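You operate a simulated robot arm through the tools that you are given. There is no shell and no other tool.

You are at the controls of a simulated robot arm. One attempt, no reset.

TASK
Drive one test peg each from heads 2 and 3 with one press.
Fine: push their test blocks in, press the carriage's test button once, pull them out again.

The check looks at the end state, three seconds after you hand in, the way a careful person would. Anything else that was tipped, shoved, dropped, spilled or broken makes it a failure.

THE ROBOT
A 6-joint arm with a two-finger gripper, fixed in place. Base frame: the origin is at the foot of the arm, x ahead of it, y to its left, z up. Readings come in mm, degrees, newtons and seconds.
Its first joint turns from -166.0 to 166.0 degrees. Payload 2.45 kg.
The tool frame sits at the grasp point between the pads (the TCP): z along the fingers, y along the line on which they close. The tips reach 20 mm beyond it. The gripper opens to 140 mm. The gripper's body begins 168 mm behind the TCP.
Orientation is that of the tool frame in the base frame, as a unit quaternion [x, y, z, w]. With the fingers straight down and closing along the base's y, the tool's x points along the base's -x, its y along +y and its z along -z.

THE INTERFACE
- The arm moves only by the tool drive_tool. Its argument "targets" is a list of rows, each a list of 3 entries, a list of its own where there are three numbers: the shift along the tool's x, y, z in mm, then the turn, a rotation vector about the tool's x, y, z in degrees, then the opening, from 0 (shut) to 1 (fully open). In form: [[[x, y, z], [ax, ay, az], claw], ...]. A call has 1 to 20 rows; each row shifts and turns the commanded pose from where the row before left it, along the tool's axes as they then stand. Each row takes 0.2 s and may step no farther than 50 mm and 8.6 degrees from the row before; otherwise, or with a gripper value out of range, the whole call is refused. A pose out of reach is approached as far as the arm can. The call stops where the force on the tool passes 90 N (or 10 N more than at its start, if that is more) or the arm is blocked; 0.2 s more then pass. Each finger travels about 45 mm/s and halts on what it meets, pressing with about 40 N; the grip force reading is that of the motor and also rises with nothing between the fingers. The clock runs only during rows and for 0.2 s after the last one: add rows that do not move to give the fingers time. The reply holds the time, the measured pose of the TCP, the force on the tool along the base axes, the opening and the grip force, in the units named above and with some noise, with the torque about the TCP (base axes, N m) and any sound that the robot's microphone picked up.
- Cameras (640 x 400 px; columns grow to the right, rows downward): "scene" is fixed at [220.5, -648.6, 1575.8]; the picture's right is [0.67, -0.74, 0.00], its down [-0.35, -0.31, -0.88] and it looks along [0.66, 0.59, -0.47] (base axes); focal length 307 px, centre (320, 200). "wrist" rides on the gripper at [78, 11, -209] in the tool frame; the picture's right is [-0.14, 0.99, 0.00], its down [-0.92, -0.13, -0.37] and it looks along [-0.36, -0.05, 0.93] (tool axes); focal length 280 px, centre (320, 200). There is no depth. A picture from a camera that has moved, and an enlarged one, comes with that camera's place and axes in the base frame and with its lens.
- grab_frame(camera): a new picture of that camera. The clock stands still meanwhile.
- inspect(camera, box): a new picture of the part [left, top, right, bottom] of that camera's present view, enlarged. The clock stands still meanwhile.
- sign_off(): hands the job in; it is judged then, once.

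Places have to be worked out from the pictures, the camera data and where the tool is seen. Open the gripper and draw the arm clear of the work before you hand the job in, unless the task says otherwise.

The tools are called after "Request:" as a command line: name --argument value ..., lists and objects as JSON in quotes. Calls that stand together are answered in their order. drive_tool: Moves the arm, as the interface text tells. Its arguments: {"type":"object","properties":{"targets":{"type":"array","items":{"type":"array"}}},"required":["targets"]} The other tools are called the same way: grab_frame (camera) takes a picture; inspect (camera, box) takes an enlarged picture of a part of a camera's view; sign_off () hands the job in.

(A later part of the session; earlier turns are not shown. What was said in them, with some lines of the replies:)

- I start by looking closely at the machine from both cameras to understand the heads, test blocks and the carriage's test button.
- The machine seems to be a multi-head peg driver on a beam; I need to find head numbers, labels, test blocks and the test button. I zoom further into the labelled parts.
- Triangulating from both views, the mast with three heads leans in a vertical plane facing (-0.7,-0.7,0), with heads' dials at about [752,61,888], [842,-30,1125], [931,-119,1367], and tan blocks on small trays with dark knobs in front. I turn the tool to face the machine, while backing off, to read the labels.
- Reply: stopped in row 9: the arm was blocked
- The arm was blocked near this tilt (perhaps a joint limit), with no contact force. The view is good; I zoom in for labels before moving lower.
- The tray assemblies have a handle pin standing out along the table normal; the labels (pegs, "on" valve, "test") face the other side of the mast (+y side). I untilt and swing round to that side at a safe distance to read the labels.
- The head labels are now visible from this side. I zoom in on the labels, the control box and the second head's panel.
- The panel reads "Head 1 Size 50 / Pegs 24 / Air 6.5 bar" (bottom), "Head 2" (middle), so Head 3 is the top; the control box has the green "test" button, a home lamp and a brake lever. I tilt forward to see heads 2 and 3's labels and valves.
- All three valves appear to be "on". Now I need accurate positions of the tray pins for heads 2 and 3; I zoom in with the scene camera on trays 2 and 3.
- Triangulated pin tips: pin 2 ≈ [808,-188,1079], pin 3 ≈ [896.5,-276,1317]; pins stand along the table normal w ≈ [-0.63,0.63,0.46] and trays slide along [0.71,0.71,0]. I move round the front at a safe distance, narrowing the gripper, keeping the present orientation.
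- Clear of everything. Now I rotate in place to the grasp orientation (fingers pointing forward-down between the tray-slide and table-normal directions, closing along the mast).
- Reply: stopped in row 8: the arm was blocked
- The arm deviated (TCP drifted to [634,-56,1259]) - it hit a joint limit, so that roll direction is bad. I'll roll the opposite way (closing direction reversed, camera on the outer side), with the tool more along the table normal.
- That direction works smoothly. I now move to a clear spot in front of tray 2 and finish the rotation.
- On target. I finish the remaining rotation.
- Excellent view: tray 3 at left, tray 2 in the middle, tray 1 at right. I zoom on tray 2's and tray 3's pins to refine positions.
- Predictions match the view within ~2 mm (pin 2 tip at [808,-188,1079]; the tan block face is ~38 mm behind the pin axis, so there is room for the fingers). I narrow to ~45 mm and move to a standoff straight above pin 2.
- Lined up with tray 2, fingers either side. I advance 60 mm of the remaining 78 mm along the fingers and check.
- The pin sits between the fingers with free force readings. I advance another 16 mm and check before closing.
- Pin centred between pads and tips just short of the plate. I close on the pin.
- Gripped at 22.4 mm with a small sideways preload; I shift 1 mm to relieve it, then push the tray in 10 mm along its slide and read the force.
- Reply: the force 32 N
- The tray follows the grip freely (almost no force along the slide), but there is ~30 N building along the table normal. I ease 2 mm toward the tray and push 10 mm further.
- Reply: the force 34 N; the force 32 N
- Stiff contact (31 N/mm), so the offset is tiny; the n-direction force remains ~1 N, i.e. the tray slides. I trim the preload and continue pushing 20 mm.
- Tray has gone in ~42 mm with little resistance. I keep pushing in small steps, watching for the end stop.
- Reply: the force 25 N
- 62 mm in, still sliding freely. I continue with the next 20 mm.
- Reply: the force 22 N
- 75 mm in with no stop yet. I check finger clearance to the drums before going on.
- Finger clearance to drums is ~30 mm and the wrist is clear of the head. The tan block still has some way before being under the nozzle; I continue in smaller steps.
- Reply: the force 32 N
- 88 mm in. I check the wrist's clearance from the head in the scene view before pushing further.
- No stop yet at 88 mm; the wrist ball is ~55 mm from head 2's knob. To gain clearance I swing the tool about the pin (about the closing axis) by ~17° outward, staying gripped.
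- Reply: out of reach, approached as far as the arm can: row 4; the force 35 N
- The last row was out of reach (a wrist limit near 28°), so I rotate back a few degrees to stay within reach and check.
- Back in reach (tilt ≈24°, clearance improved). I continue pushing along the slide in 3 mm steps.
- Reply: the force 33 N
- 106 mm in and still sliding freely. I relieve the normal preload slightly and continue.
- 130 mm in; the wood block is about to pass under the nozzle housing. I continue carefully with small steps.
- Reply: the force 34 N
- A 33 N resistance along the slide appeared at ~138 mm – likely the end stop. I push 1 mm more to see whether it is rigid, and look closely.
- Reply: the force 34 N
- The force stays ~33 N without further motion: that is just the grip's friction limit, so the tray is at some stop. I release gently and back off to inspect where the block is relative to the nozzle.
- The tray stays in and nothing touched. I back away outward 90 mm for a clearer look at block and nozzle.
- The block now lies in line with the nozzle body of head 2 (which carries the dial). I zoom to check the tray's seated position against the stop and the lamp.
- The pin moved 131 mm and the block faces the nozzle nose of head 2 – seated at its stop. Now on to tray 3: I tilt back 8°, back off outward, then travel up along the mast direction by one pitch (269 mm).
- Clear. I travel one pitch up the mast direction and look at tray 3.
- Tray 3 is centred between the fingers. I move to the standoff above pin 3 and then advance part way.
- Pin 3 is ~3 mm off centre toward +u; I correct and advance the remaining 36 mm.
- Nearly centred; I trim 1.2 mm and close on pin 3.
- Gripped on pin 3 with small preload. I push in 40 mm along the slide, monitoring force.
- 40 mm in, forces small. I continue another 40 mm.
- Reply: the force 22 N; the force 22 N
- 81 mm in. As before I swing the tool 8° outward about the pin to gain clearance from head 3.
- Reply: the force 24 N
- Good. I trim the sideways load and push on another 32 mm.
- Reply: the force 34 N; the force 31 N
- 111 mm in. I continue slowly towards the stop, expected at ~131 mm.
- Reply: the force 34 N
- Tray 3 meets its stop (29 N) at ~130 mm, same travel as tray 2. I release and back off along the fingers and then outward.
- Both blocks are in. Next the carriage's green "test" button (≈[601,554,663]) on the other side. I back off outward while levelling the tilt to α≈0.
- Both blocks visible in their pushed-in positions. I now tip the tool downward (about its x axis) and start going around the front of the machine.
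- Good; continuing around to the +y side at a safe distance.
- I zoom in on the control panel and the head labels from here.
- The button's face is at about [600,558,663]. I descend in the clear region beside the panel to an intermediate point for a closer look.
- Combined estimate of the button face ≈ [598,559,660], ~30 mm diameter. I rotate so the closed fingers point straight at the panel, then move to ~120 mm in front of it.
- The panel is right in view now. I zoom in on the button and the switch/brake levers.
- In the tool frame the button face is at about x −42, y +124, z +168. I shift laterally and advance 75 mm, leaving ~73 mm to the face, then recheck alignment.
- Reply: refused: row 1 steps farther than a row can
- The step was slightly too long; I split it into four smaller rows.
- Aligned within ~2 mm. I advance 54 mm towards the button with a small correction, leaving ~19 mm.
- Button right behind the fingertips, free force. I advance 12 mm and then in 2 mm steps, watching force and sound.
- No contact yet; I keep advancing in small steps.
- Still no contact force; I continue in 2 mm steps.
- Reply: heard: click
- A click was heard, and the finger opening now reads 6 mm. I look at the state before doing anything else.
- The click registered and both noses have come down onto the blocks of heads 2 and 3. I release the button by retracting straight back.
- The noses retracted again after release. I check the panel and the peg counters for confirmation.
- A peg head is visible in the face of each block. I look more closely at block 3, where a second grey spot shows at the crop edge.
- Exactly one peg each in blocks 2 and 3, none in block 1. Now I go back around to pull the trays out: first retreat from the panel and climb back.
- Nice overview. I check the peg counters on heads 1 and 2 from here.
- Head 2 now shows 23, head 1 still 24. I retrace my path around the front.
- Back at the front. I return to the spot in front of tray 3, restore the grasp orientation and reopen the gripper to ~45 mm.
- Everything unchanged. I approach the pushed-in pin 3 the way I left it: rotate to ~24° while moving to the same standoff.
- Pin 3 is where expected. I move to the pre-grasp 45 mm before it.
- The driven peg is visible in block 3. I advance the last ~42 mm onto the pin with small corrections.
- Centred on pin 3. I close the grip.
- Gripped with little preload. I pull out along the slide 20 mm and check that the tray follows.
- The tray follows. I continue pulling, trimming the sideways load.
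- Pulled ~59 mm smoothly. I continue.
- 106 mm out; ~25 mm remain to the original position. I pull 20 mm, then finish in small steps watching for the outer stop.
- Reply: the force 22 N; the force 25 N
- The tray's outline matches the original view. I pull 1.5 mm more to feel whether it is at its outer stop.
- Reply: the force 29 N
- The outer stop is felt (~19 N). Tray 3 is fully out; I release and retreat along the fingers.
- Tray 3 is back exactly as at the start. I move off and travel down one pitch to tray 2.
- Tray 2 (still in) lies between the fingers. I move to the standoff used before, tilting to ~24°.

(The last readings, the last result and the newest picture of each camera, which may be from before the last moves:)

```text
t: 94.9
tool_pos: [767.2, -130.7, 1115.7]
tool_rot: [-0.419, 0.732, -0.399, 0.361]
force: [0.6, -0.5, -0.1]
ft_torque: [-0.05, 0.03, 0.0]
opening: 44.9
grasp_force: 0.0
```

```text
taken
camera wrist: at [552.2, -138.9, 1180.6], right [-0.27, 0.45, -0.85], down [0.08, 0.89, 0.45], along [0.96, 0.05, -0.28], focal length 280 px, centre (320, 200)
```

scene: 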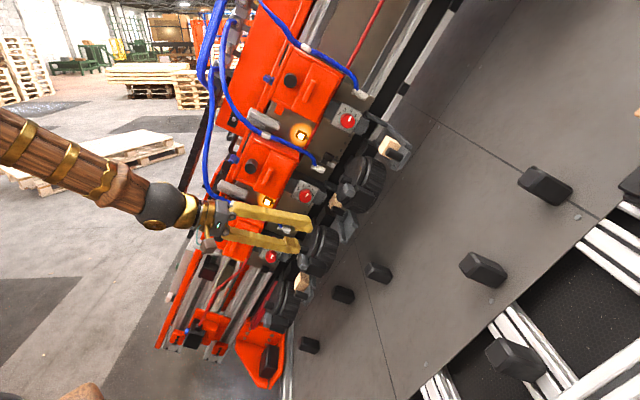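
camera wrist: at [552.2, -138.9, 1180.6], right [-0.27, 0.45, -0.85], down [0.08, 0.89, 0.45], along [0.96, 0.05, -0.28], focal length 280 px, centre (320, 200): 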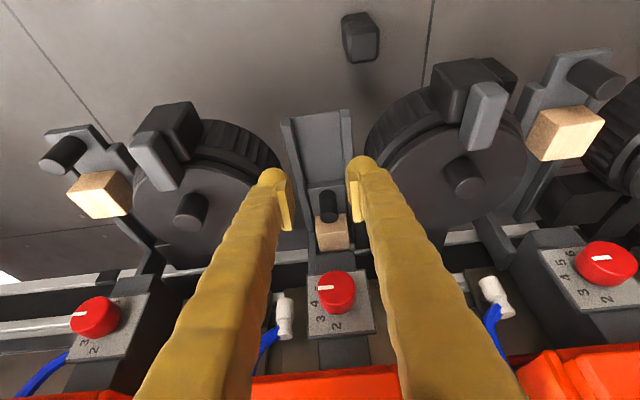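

I move to the pre-grasp 45 mm before pin 2.

Request:
drive_tool --targets '[[[-23.9, 0, 26], [0, 0, 0], 0.32], [[-23.9, 0, 26], [0, 0, 0], 0.32], [[-23.9, 0, 26], [0, 0, 0], 0.32], [[0, 0, 0], [0, 0, 0], 0.32]]'

Request:
inspect --camera "wrist" --box '[240, 140, 400, 240]'

Request:
inspect --camera "scene" --box '[280, 160, 400, 235]'

```text
t: 95.9
tool_pos: [863.1, -89.0, 1100.6]
tool_rot: [-0.419, 0.731, -0.399, 0.361]
force: [1.1, -0.2, -1.0]
ft_torque: [0.01, 0.0, 0.0]
opening: 45.0
grasp_force: 0.1
```

```text
4.00 times, centred on (320, 190) of wrist
camera zoom: at [648.2, -96.6, 1164.0], right [-0.27, 0.45, -0.85], down [0.08, 0.89, 0.45], along [0.96, 0.05, -0.28], focal length 1122 px, centre (320, 240)
```

zoom: 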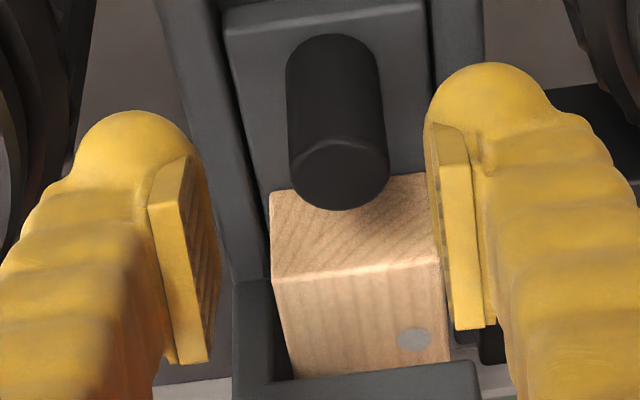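

```text
5.33 times, centred on (340, 198) of scene
camera zoom: at [220.5, -648.6, 1575.8], right [0.67, -0.74, 0.0], down [-0.35, -0.31, -0.88], along [0.66, 0.59, -0.47], focal length 1635 px, centre (213, 213)
```

zoom: 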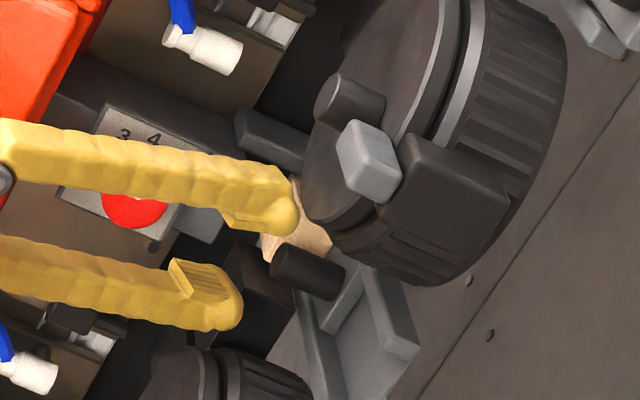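

Pin 2 is ~4 mm off toward −u; I correct while advancing the last ~43 mm.

Request:
drive_tool --targets '[[[0, 4, 0], [0, 0, 0], 0.32], [[0, 0, 14], [0, 0, 0], 0.32], [[0, 0, 14], [0, 0, 0], 0.32], [[0, 0, 15], [0, 0, 0], 0.32], [[0, 0, 0], [0, 0, 0], 0.32]]'

Request:
inspect --camera "wrist" --box '[240, 140, 400, 240]'

Request:
inspect --camera "scene" --box '[280, 160, 400, 235]'

```text
t: 97.1
tool_pos: [896.6, -99.9, 1077.5]
tool_rot: [-0.418, 0.732, -0.4, 0.36]
force: [0.8, 0.2, 0.0]
ft_torque: [0.03, -0.02, 0.0]
opening: 44.6
grasp_force: 0.1
```

```text
4.00 times, centred on (320, 190) of wrist
camera zoom: at [682.5, -107.7, 1141.2], right [-0.27, 0.45, -0.85], down [0.08, 0.89, 0.45], along [0.96, 0.05, -0.28], focal length 1122 px, centre (320, 240)
```

zoom: 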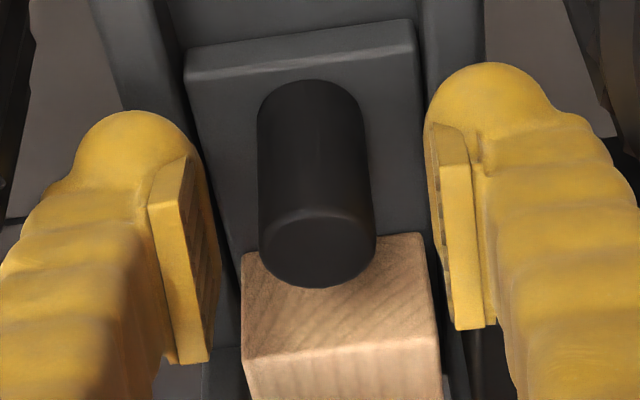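

```text
5.33 times, centred on (340, 198) of scene
camera zoom: at [220.5, -648.6, 1575.8], right [0.67, -0.74, 0.0], down [-0.35, -0.31, -0.88], along [0.66, 0.59, -0.47], focal length 1635 px, centre (213, 213)
```

zoom: 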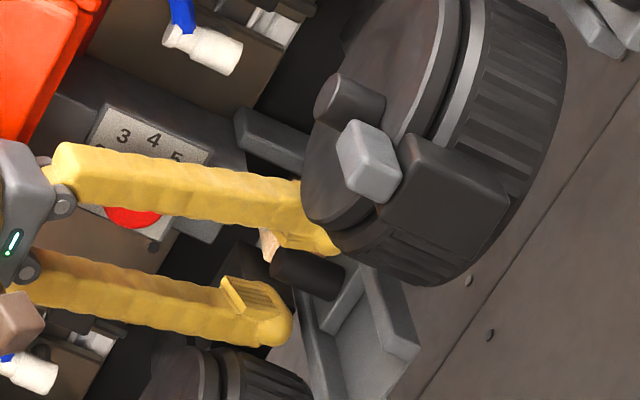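

Centred within ~1 mm. I trim and close on pin 2.

Request:
drive_tool --targets '[[[0, -1, 0], [0, 0, 0], 0.2], [[0, 0, 0], [0, 0, 0], 0.08], [[0, 0, 0], [0, 0, 0], 0.08], [[0, 0, 0], [0, 0, 0], 0.08]]'

Request:
drive_tool --targets '[[[3.64, 0, -1.65], [0, 0, 0], 0.08], [[3.64, 0, -1.65], [0, 0, 0], 0.08], [[3.64, 0, -1.65], [0, 0, 0], 0.08], [[3.64, 0, -1.65], [0, 0, 0], 0.08], [[3.64, 0, -1.65], [0, 0, 0], 0.08]]'

Request:
inspect --camera "wrist" --box '[240, 140, 400, 240]'

```text
t: 98.1
tool_pos: [897.5, -101.1, 1079.6]
tool_rot: [-0.419, 0.732, -0.399, 0.36]
force: [0.9, -0.4, 0.6]
ft_torque: [0.02, 0.02, 0.05]
opening: 22.4
grasp_force: 45.0
```

```text
t: 99.3
tool_pos: [883.1, -114.3, 1077.8]
tool_rot: [-0.419, 0.731, -0.4, 0.361]
force: [-19.0, 20.4, 15.7]
ft_torque: [0.1, -0.12, 0.27]
opening: 22.6
grasp_force: 44.9
```

```text
4.00 times, centred on (320, 190) of wrist
camera zoom: at [668.8, -122.3, 1142.2], right [-0.27, 0.45, -0.85], down [0.08, 0.89, 0.45], along [0.96, 0.05, -0.28], focal length 1122 px, centre (320, 240)
```

zoom: 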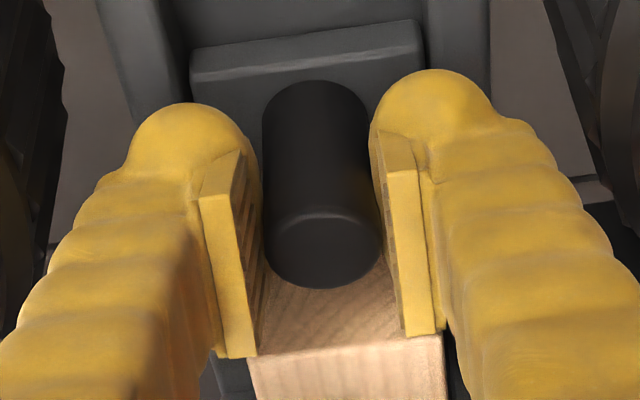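

The tray follows. I continue pulling out in steps.

Request:
drive_tool --targets '[[[3.3, 0, -2.3], [0, 0, 0], 0.08], [[3.64, 0, -1.65], [0, 0, 0], 0.08], [[3.64, 0, -1.65], [0, 0, 0], 0.08], [[3.64, 0, -1.65], [0, 0, 0], 0.08], [[3.64, 0, -1.65], [0, 0, 0], 0.08], [[3.64, 0, -1.65], [0, 0, 0], 0.08]]'

Request:
drive_tool --targets '[[[3.64, 0, -1.65], [0, 0, 0], 0.08], [[3.64, 0, -1.65], [0, 0, 0], 0.08], [[3.64, 0, -1.65], [0, 0, 0], 0.08], [[3.64, 0, -1.65], [0, 0, 0], 0.08], [[3.64, 0, -1.65], [0, 0, 0], 0.08], [[3.64, 0, -1.65], [0, 0, 0], 0.08]]'

Request:
inspect --camera "wrist" --box '[240, 140, 400, 240]'

```text
t: 100.7
tool_pos: [866.4, -131.4, 1078.6]
tool_rot: [-0.418, 0.732, -0.4, 0.36]
force: [1.3, -0.4, 11.7]
ft_torque: [-0.07, -0.05, -0.15]
opening: 22.5
grasp_force: 44.8
```

```text
t: 102.1
tool_pos: [849.7, -149.7, 1077.3]
tool_rot: [-0.418, 0.732, -0.4, 0.361]
force: [18.1, -18.0, 11.5]
ft_torque: [-0.13, -0.1, -0.3]
opening: 22.7
grasp_force: 45.1
```

```text
4.00 times, centred on (320, 190) of wrist
camera zoom: at [634.6, -156.0, 1141.8], right [-0.27, 0.45, -0.85], down [0.08, 0.89, 0.45], along [0.96, 0.05, -0.28], focal length 1122 px, centre (320, 240)
```

zoom: 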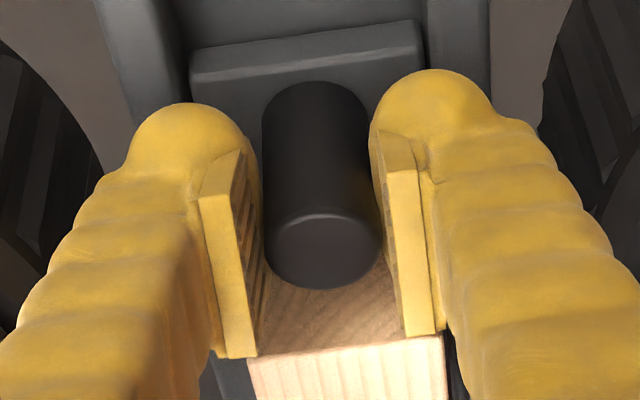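

68 mm out. To stay well inside the wrist's range I tilt back 8° about the pin and continue.

Request:
drive_tool --targets '[[[0, -0.3, 0.4], [0, 4, 0], 0.08], [[0, 0, 0], [0, 4, 0], 0.08], [[3.84, 0, -1.1], [0, 0, 0], 0.08], [[3.84, 0, -1.1], [0, 0, 0], 0.08], [[3.84, 0, -1.1], [0, 0, 0], 0.08], [[3.84, 0, -1.1], [0, 0, 0], 0.08]]'

Request:
inspect --camera "wrist" --box '[240, 130, 400, 230]'

```text
t: 103.5
tool_pos: [838.2, -158.9, 1077.4]
tool_rot: [-0.39, 0.755, -0.427, 0.309]
force: [-15.2, 17.0, 26.2]
ft_torque: [-0.01, -0.17, 0.19]
opening: 22.8
grasp_force: 44.5
```

```text
4.00 times, centred on (320, 180) of wrist
camera zoom: at [627.8, -137.2, 1151.5], right [-0.25, 0.44, -0.86], down [0.21, 0.89, 0.4], along [0.94, -0.08, -0.32], focal length 1122 px, centre (320, 280)
```

zoom: 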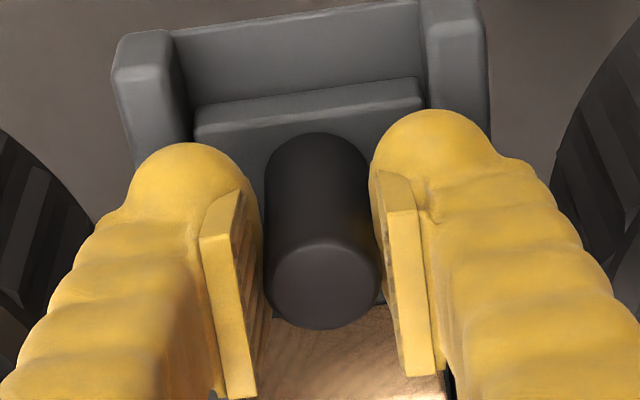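

Continuing: about 48 mm remain. I pull 40 mm.

Request:
drive_tool --targets '[[[3.6, 0, -1.8], [0, 0, 0], 0.08], [[3.84, 0, -1.1], [0, 0, 0], 0.08], [[3.84, 0, -1.1], [0, 0, 0], 0.08], [[3.84, 0, -1.1], [0, 0, 0], 0.08], [[3.84, 0, -1.1], [0, 0, 0], 0.08]]'

Request:
drive_tool --targets '[[[3.84, 0, -1.1], [0, 0, 0], 0.08], [[3.84, 0, -1.1], [0, 0, 0], 0.08], [[3.84, 0, -1.1], [0, 0, 0], 0.08], [[3.84, 0, -1.1], [0, 0, 0], 0.08], [[3.84, 0, -1.1], [0, 0, 0], 0.08]]'

Request:
inspect --camera "wrist" --box '[240, 130, 400, 230]'

Request:
inspect --camera "scene" --box '[305, 195, 385, 245]'

```text
t: 104.7
tool_pos: [824.4, -171.7, 1079.5]
tool_rot: [-0.39, 0.755, -0.428, 0.308]
force: [17.9, -16.9, 4.2]
ft_torque: [-0.14, -0.07, -0.16]
opening: 22.5
grasp_force: 45.2
```

```text
t: 105.9
tool_pos: [809.8, -186.6, 1077.7]
tool_rot: [-0.39, 0.755, -0.428, 0.309]
force: [9.3, -13.0, 13.5]
ft_torque: [-0.14, -0.08, -0.25]
opening: 22.6
grasp_force: 44.8
```

```text
4.00 times, centred on (320, 180) of wrist
camera zoom: at [599.7, -165.1, 1151.3], right [-0.25, 0.44, -0.86], down [0.21, 0.89, 0.4], along [0.94, -0.08, -0.32], focal length 1122 px, centre (320, 280)
```

zoom: 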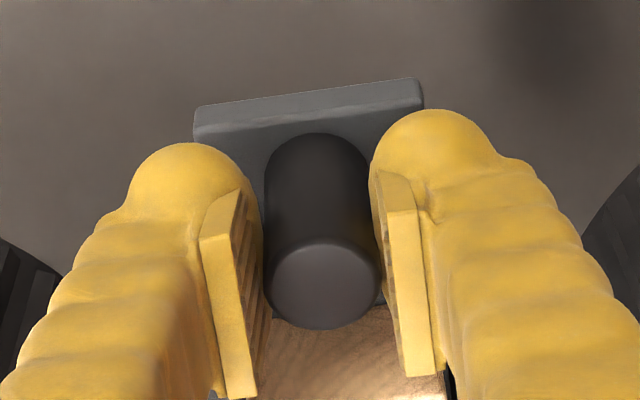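

```text
8.00 times, centred on (345, 220) of scene
camera zoom: at [220.5, -648.6, 1575.8], right [0.67, -0.74, 0.0], down [-0.35, -0.31, -0.88], along [0.66, 0.59, -0.47], focal length 2453 px, centre (120, 40)
```

zoom: 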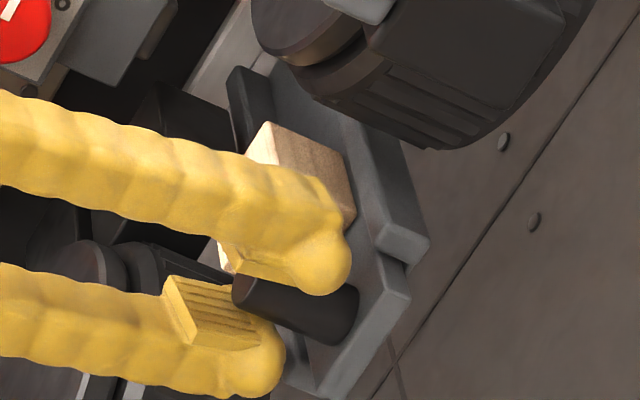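

About 7 mm short of the original outline. I pull the rest in small steps until the outer stop is felt.

Request:
drive_tool --targets '[[[2.4, 0, -0.7], [0, 0, 0], 0.08], [[2.4, 0, -0.7], [0, 0, 0], 0.08]]'

Request:
drive_tool --targets '[[[1.9, 0, -0.55], [0, 0, 0], 0.08], [[0, 0, 0], [0, 0, 0], 0.08]]'

Request:
inspect --camera "scene" --box '[305, 195, 385, 245]'

```text
t: 106.5
tool_pos: [807.4, -189.3, 1078.7]
tool_rot: [-0.39, 0.755, -0.428, 0.308]
force: [4.1, -5.7, 18.9]
ft_torque: [-0.05, -0.18, 0.02]
opening: 22.8
grasp_force: 44.9
```

```text
t: 107.1
tool_pos: [806.8, -191.3, 1078.5]
tool_rot: [-0.389, 0.755, -0.428, 0.309]
force: [3.6, -0.6, 22.6]
ft_torque: [-0.04, -0.14, 0.04]
opening: 22.5
grasp_force: 45.5
```

```text
8.00 times, centred on (345, 220) of scene
camera zoom: at [220.5, -648.6, 1575.8], right [0.67, -0.74, 0.0], down [-0.35, -0.31, -0.88], along [0.66, 0.59, -0.47], focal length 2453 px, centre (120, 40)
```

zoom: 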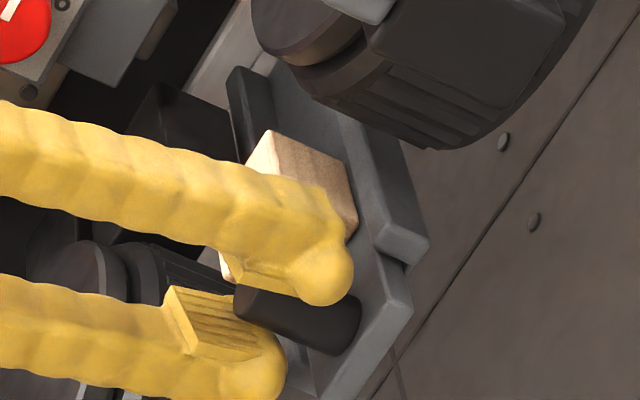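

The outline now matches the original. One more small pull to confirm the stop.

Request:
drive_tool --targets '[[[1.4, -0.5, -0.4], [0, 0, 0], 0.08], [[0, 0, 0], [0, 0, 0], 0.08]]'

```text
t: 107.7
tool_pos: [804.4, -192.2, 1078.2]
tool_rot: [-0.391, 0.755, -0.427, 0.308]
force: [23.0, 21.1, 13.9]
ft_torque: [0.04, -0.22, 0.31]
opening: 22.8
grasp_force: 44.3
```

31 N at the outer stop: tray 2 is fully out. I relieve the load, open, and retreat along the fingers.

Request:
drive_tool --targets '[[[-1, 0, 0.3], [0, 0, 0], 0.08], [[0, 0, 0], [0, 0, 0], 0.32], [[0, 0, 0], [0, 0, 0], 0.32], [[0, 0, 0], [0, 0, 0], 0.32], [[0, 0, -20], [0, 0, 0], 0.32], [[0, 0, -30], [0, 0, 0], 0.32], [[10, 0, -40], [0, 0, 0], 0.32], [[20, 0, -30], [0, 0, 0], 0.32]]'

Request:
grab_frame --camera "wrist"

Request:
grab_frame --camera "scene"

Request:
inspect --camera "scene" --box '[280, 110, 440, 310]'

```text
t: 109.5
tool_pos: [693.1, -168.0, 1127.1]
tool_rot: [-0.39, 0.755, -0.428, 0.309]
force: [-0.7, -0.8, -0.5]
ft_torque: [0.03, -0.01, 0.03]
opening: 44.8
grasp_force: 0.0
```

```text
taken
camera wrist: at [483.7, -147.0, 1200.3], right [-0.25, 0.44, -0.86], down [0.21, 0.89, 0.4], along [0.94, -0.08, -0.32], focal length 280 px, centre (320, 200)
```

wrist: 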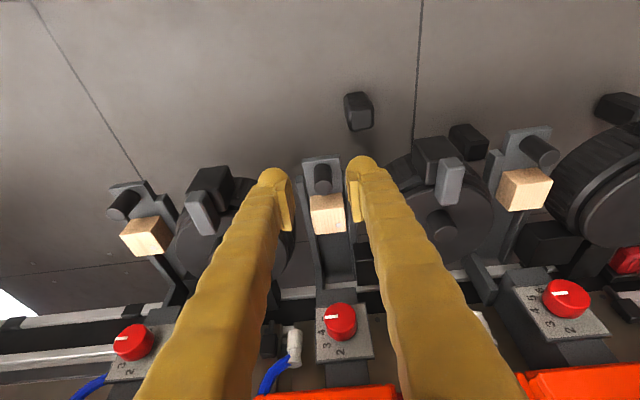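

```text
taken
```

scene: 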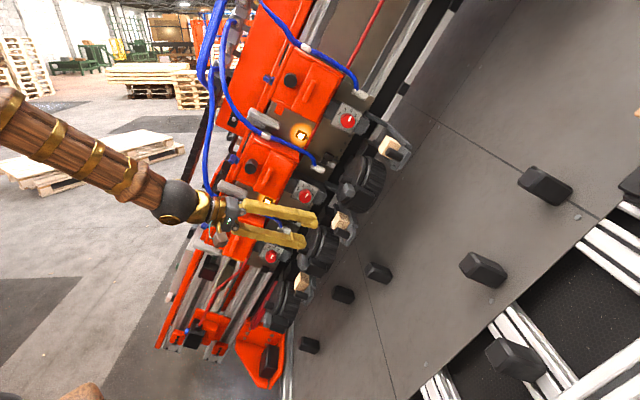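

```text
2.00 times, centred on (360, 210) of scene
camera zoom: at [220.5, -648.6, 1575.8], right [0.67, -0.74, 0.0], down [-0.35, -0.31, -0.88], along [0.66, 0.59, -0.47], focal length 613 px, centre (240, 180)
```

zoom: 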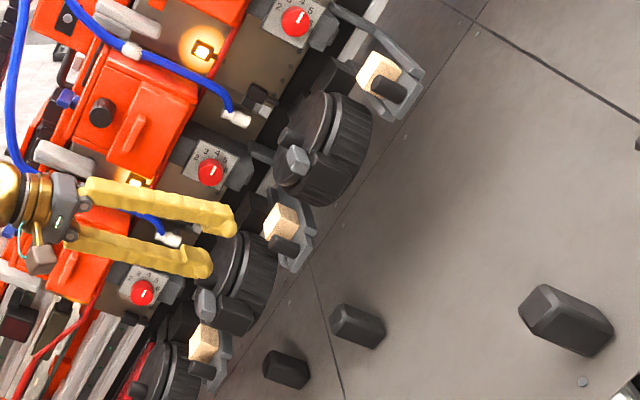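

All three trays are in their out position. Now I draw the arm clear: back off, tip the tool downward, and then raise it.

Request:
drive_tool --targets '[[[22.1, -19, -25], [0, 0, 0], 0.32], [[22.1, -19, -25], [0, 0, 0], 0.32], [[0, 0, 0], [0, 8, 0], 0.32], [[0, 0, 0], [0, 8, 0], 0.32], [[0, 0, 0], [-8, 0, 0], 0.32], [[0, 0, 0], [-8, 0, 0], 0.32], [[0, 0, 0], [-8, 0, 0], 0.32], [[0, 0, 0], [-8, 0, 0], 0.32], [[0, 0, 0], [-8, 0, 0], 0.32]]'

Request:
grab_frame --camera "scene"

```text
t: 111.5
tool_pos: [645.5, -198.7, 1176.5]
tool_rot: [-0.376, 0.906, -0.178, 0.076]
force: [0.5, 0.7, 0.0]
ft_torque: [0.02, 0.02, 0.02]
opening: 44.7
grasp_force: 0.0
```

```text
taken
```

scene: 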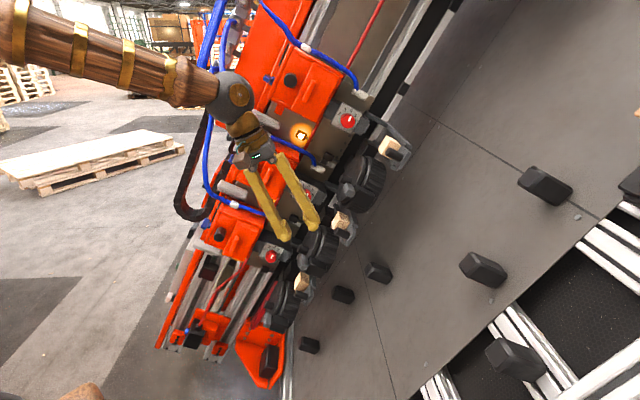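

Clear of the machine. I raise and draw back to near the start pose and open the gripper.

Request:
drive_tool --targets '[[[2.4, 2.7, -41.9], [0, 0, 0], 0.32], [[2.4, 2.7, -41.9], [0, 0, 0], 0.32], [[2.4, 2.7, -41.9], [0, 0, 0], 0.32], [[2.4, 2.7, -41.9], [0, 0, 0], 0.4], [[2.4, 2.7, -41.9], [0, 0, 0], 0.6], [[2.4, 2.7, -41.9], [0, 0, 0], 0.8], [[2.4, 2.7, -41.9], [0, 0, 0], 1], [[0, 0, 0], [0, 0, 0], 1], [[0, 0, 0], [0, 0, 0], 1], [[0, 0, 0], [0, 0, 0], 1], [[0, 0, 0], [0, 0, 0], 1]]'

Request:
grab_frame --camera "scene"

Request:
grab_frame --camera "wrist"

Request:
inspect --camera "scene" --box '[360, 120, 440, 170]'

Request:
inspect --camera "scene" --box '[305, 195, 385, 245]'

Request:
inspect --camera "scene" --box '[200, 60, 400, 260]'

```text
t: 113.9
tool_pos: [540.4, -121.2, 1442.0]
tool_rot: [-0.374, 0.907, -0.177, 0.077]
force: [-0.6, -0.3, -0.1]
ft_torque: [-0.01, -0.02, -0.02]
opening: 139.9
grasp_force: 0.0
```

```text
taken
```

scene: 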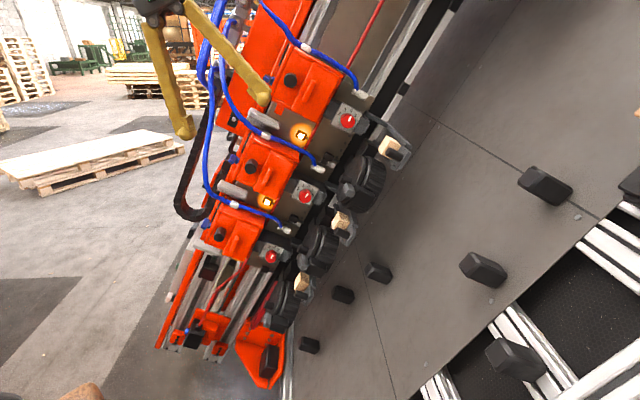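

```text
taken
camera wrist: at [420.4, -113.3, 1631.0], right [-0.55, 0.75, -0.38], down [0.63, 0.67, 0.39], along [0.54, -0.02, -0.84], focal length 280 px, centre (320, 200)
```

wrist: 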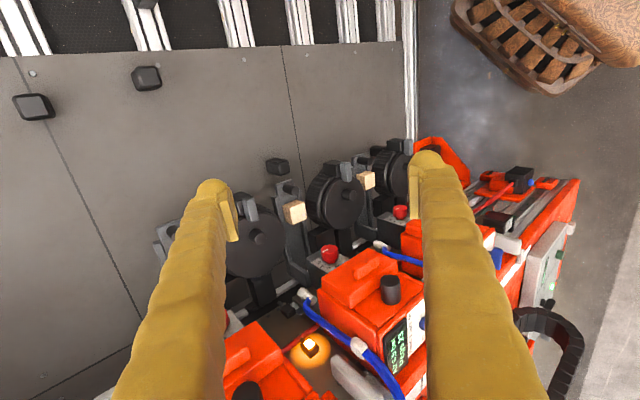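

```text
8.00 times, centred on (400, 145) of scene
camera zoom: at [220.5, -648.6, 1575.8], right [0.67, -0.74, 0.0], down [-0.35, -0.31, -0.88], along [0.66, 0.59, -0.47], focal length 2453 px, centre (-320, 640)
```

zoom: 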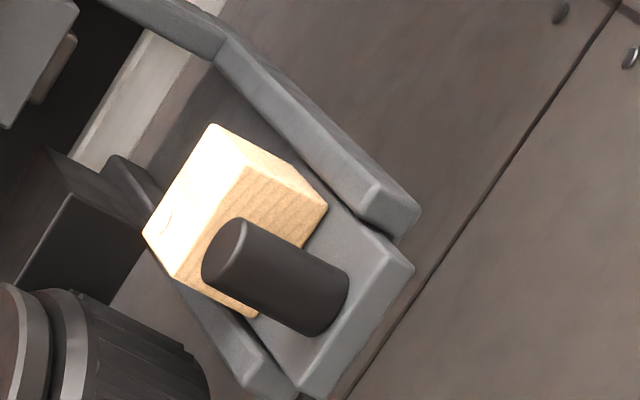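

```text
8.00 times, centred on (345, 220) of scene
camera zoom: at [220.5, -648.6, 1575.8], right [0.67, -0.74, 0.0], down [-0.35, -0.31, -0.88], along [0.66, 0.59, -0.47], focal length 2453 px, centre (120, 40)
```

zoom: 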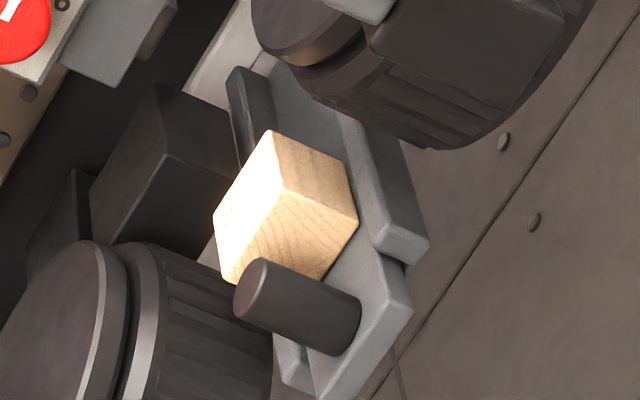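

```text
2.00 times, centred on (300, 160) of scene
camera zoom: at [220.5, -648.6, 1575.8], right [0.67, -0.74, 0.0], down [-0.35, -0.31, -0.88], along [0.66, 0.59, -0.47], focal length 613 px, centre (360, 280)
```

zoom: 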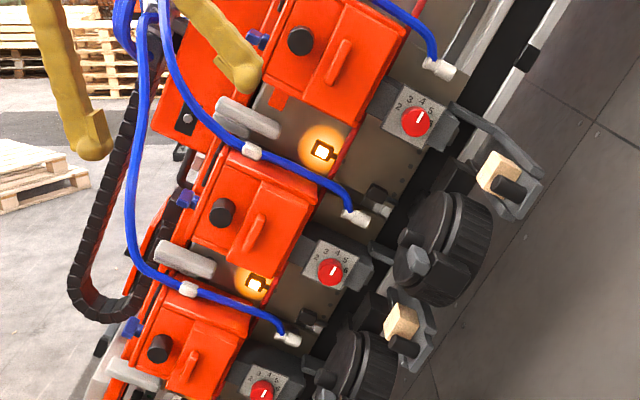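

Both trays are back out at their stops, each block holds one peg, block 1 is untouched. Head 2's counter went 24→23, head 1 still reads 24 (I didn't read head 3's). The arm is clear with the gripper open, so I hand in.

Request:
sign_off

```text
The job is handed in.
```

I drove one test peg each from heads 2 and 3 with a single press of the carriage's green "test" button.

- **Test blocks in:** I pushed the blocks for heads 2 and 3 in about 131 mm, until each met its stop.
- **Press:** I pressed the button once and heard a click. Both noses came down onto their blocks and retracted when I released the button.
- **Pegs:** One peg head shows in each of blocks 2 and 3, and none shows in block 1. Head 2's counter went from 24 to 23 and head 1 still reads 24. I did not read head 3's counter.
- **Test blocks out:** I pulled both trays back to their outer stops. In the scene camera they match their starting positions.

The arm is drawn clear with the gripper open, and I saw nothing else moved or knocked. The check result has not come back yet.
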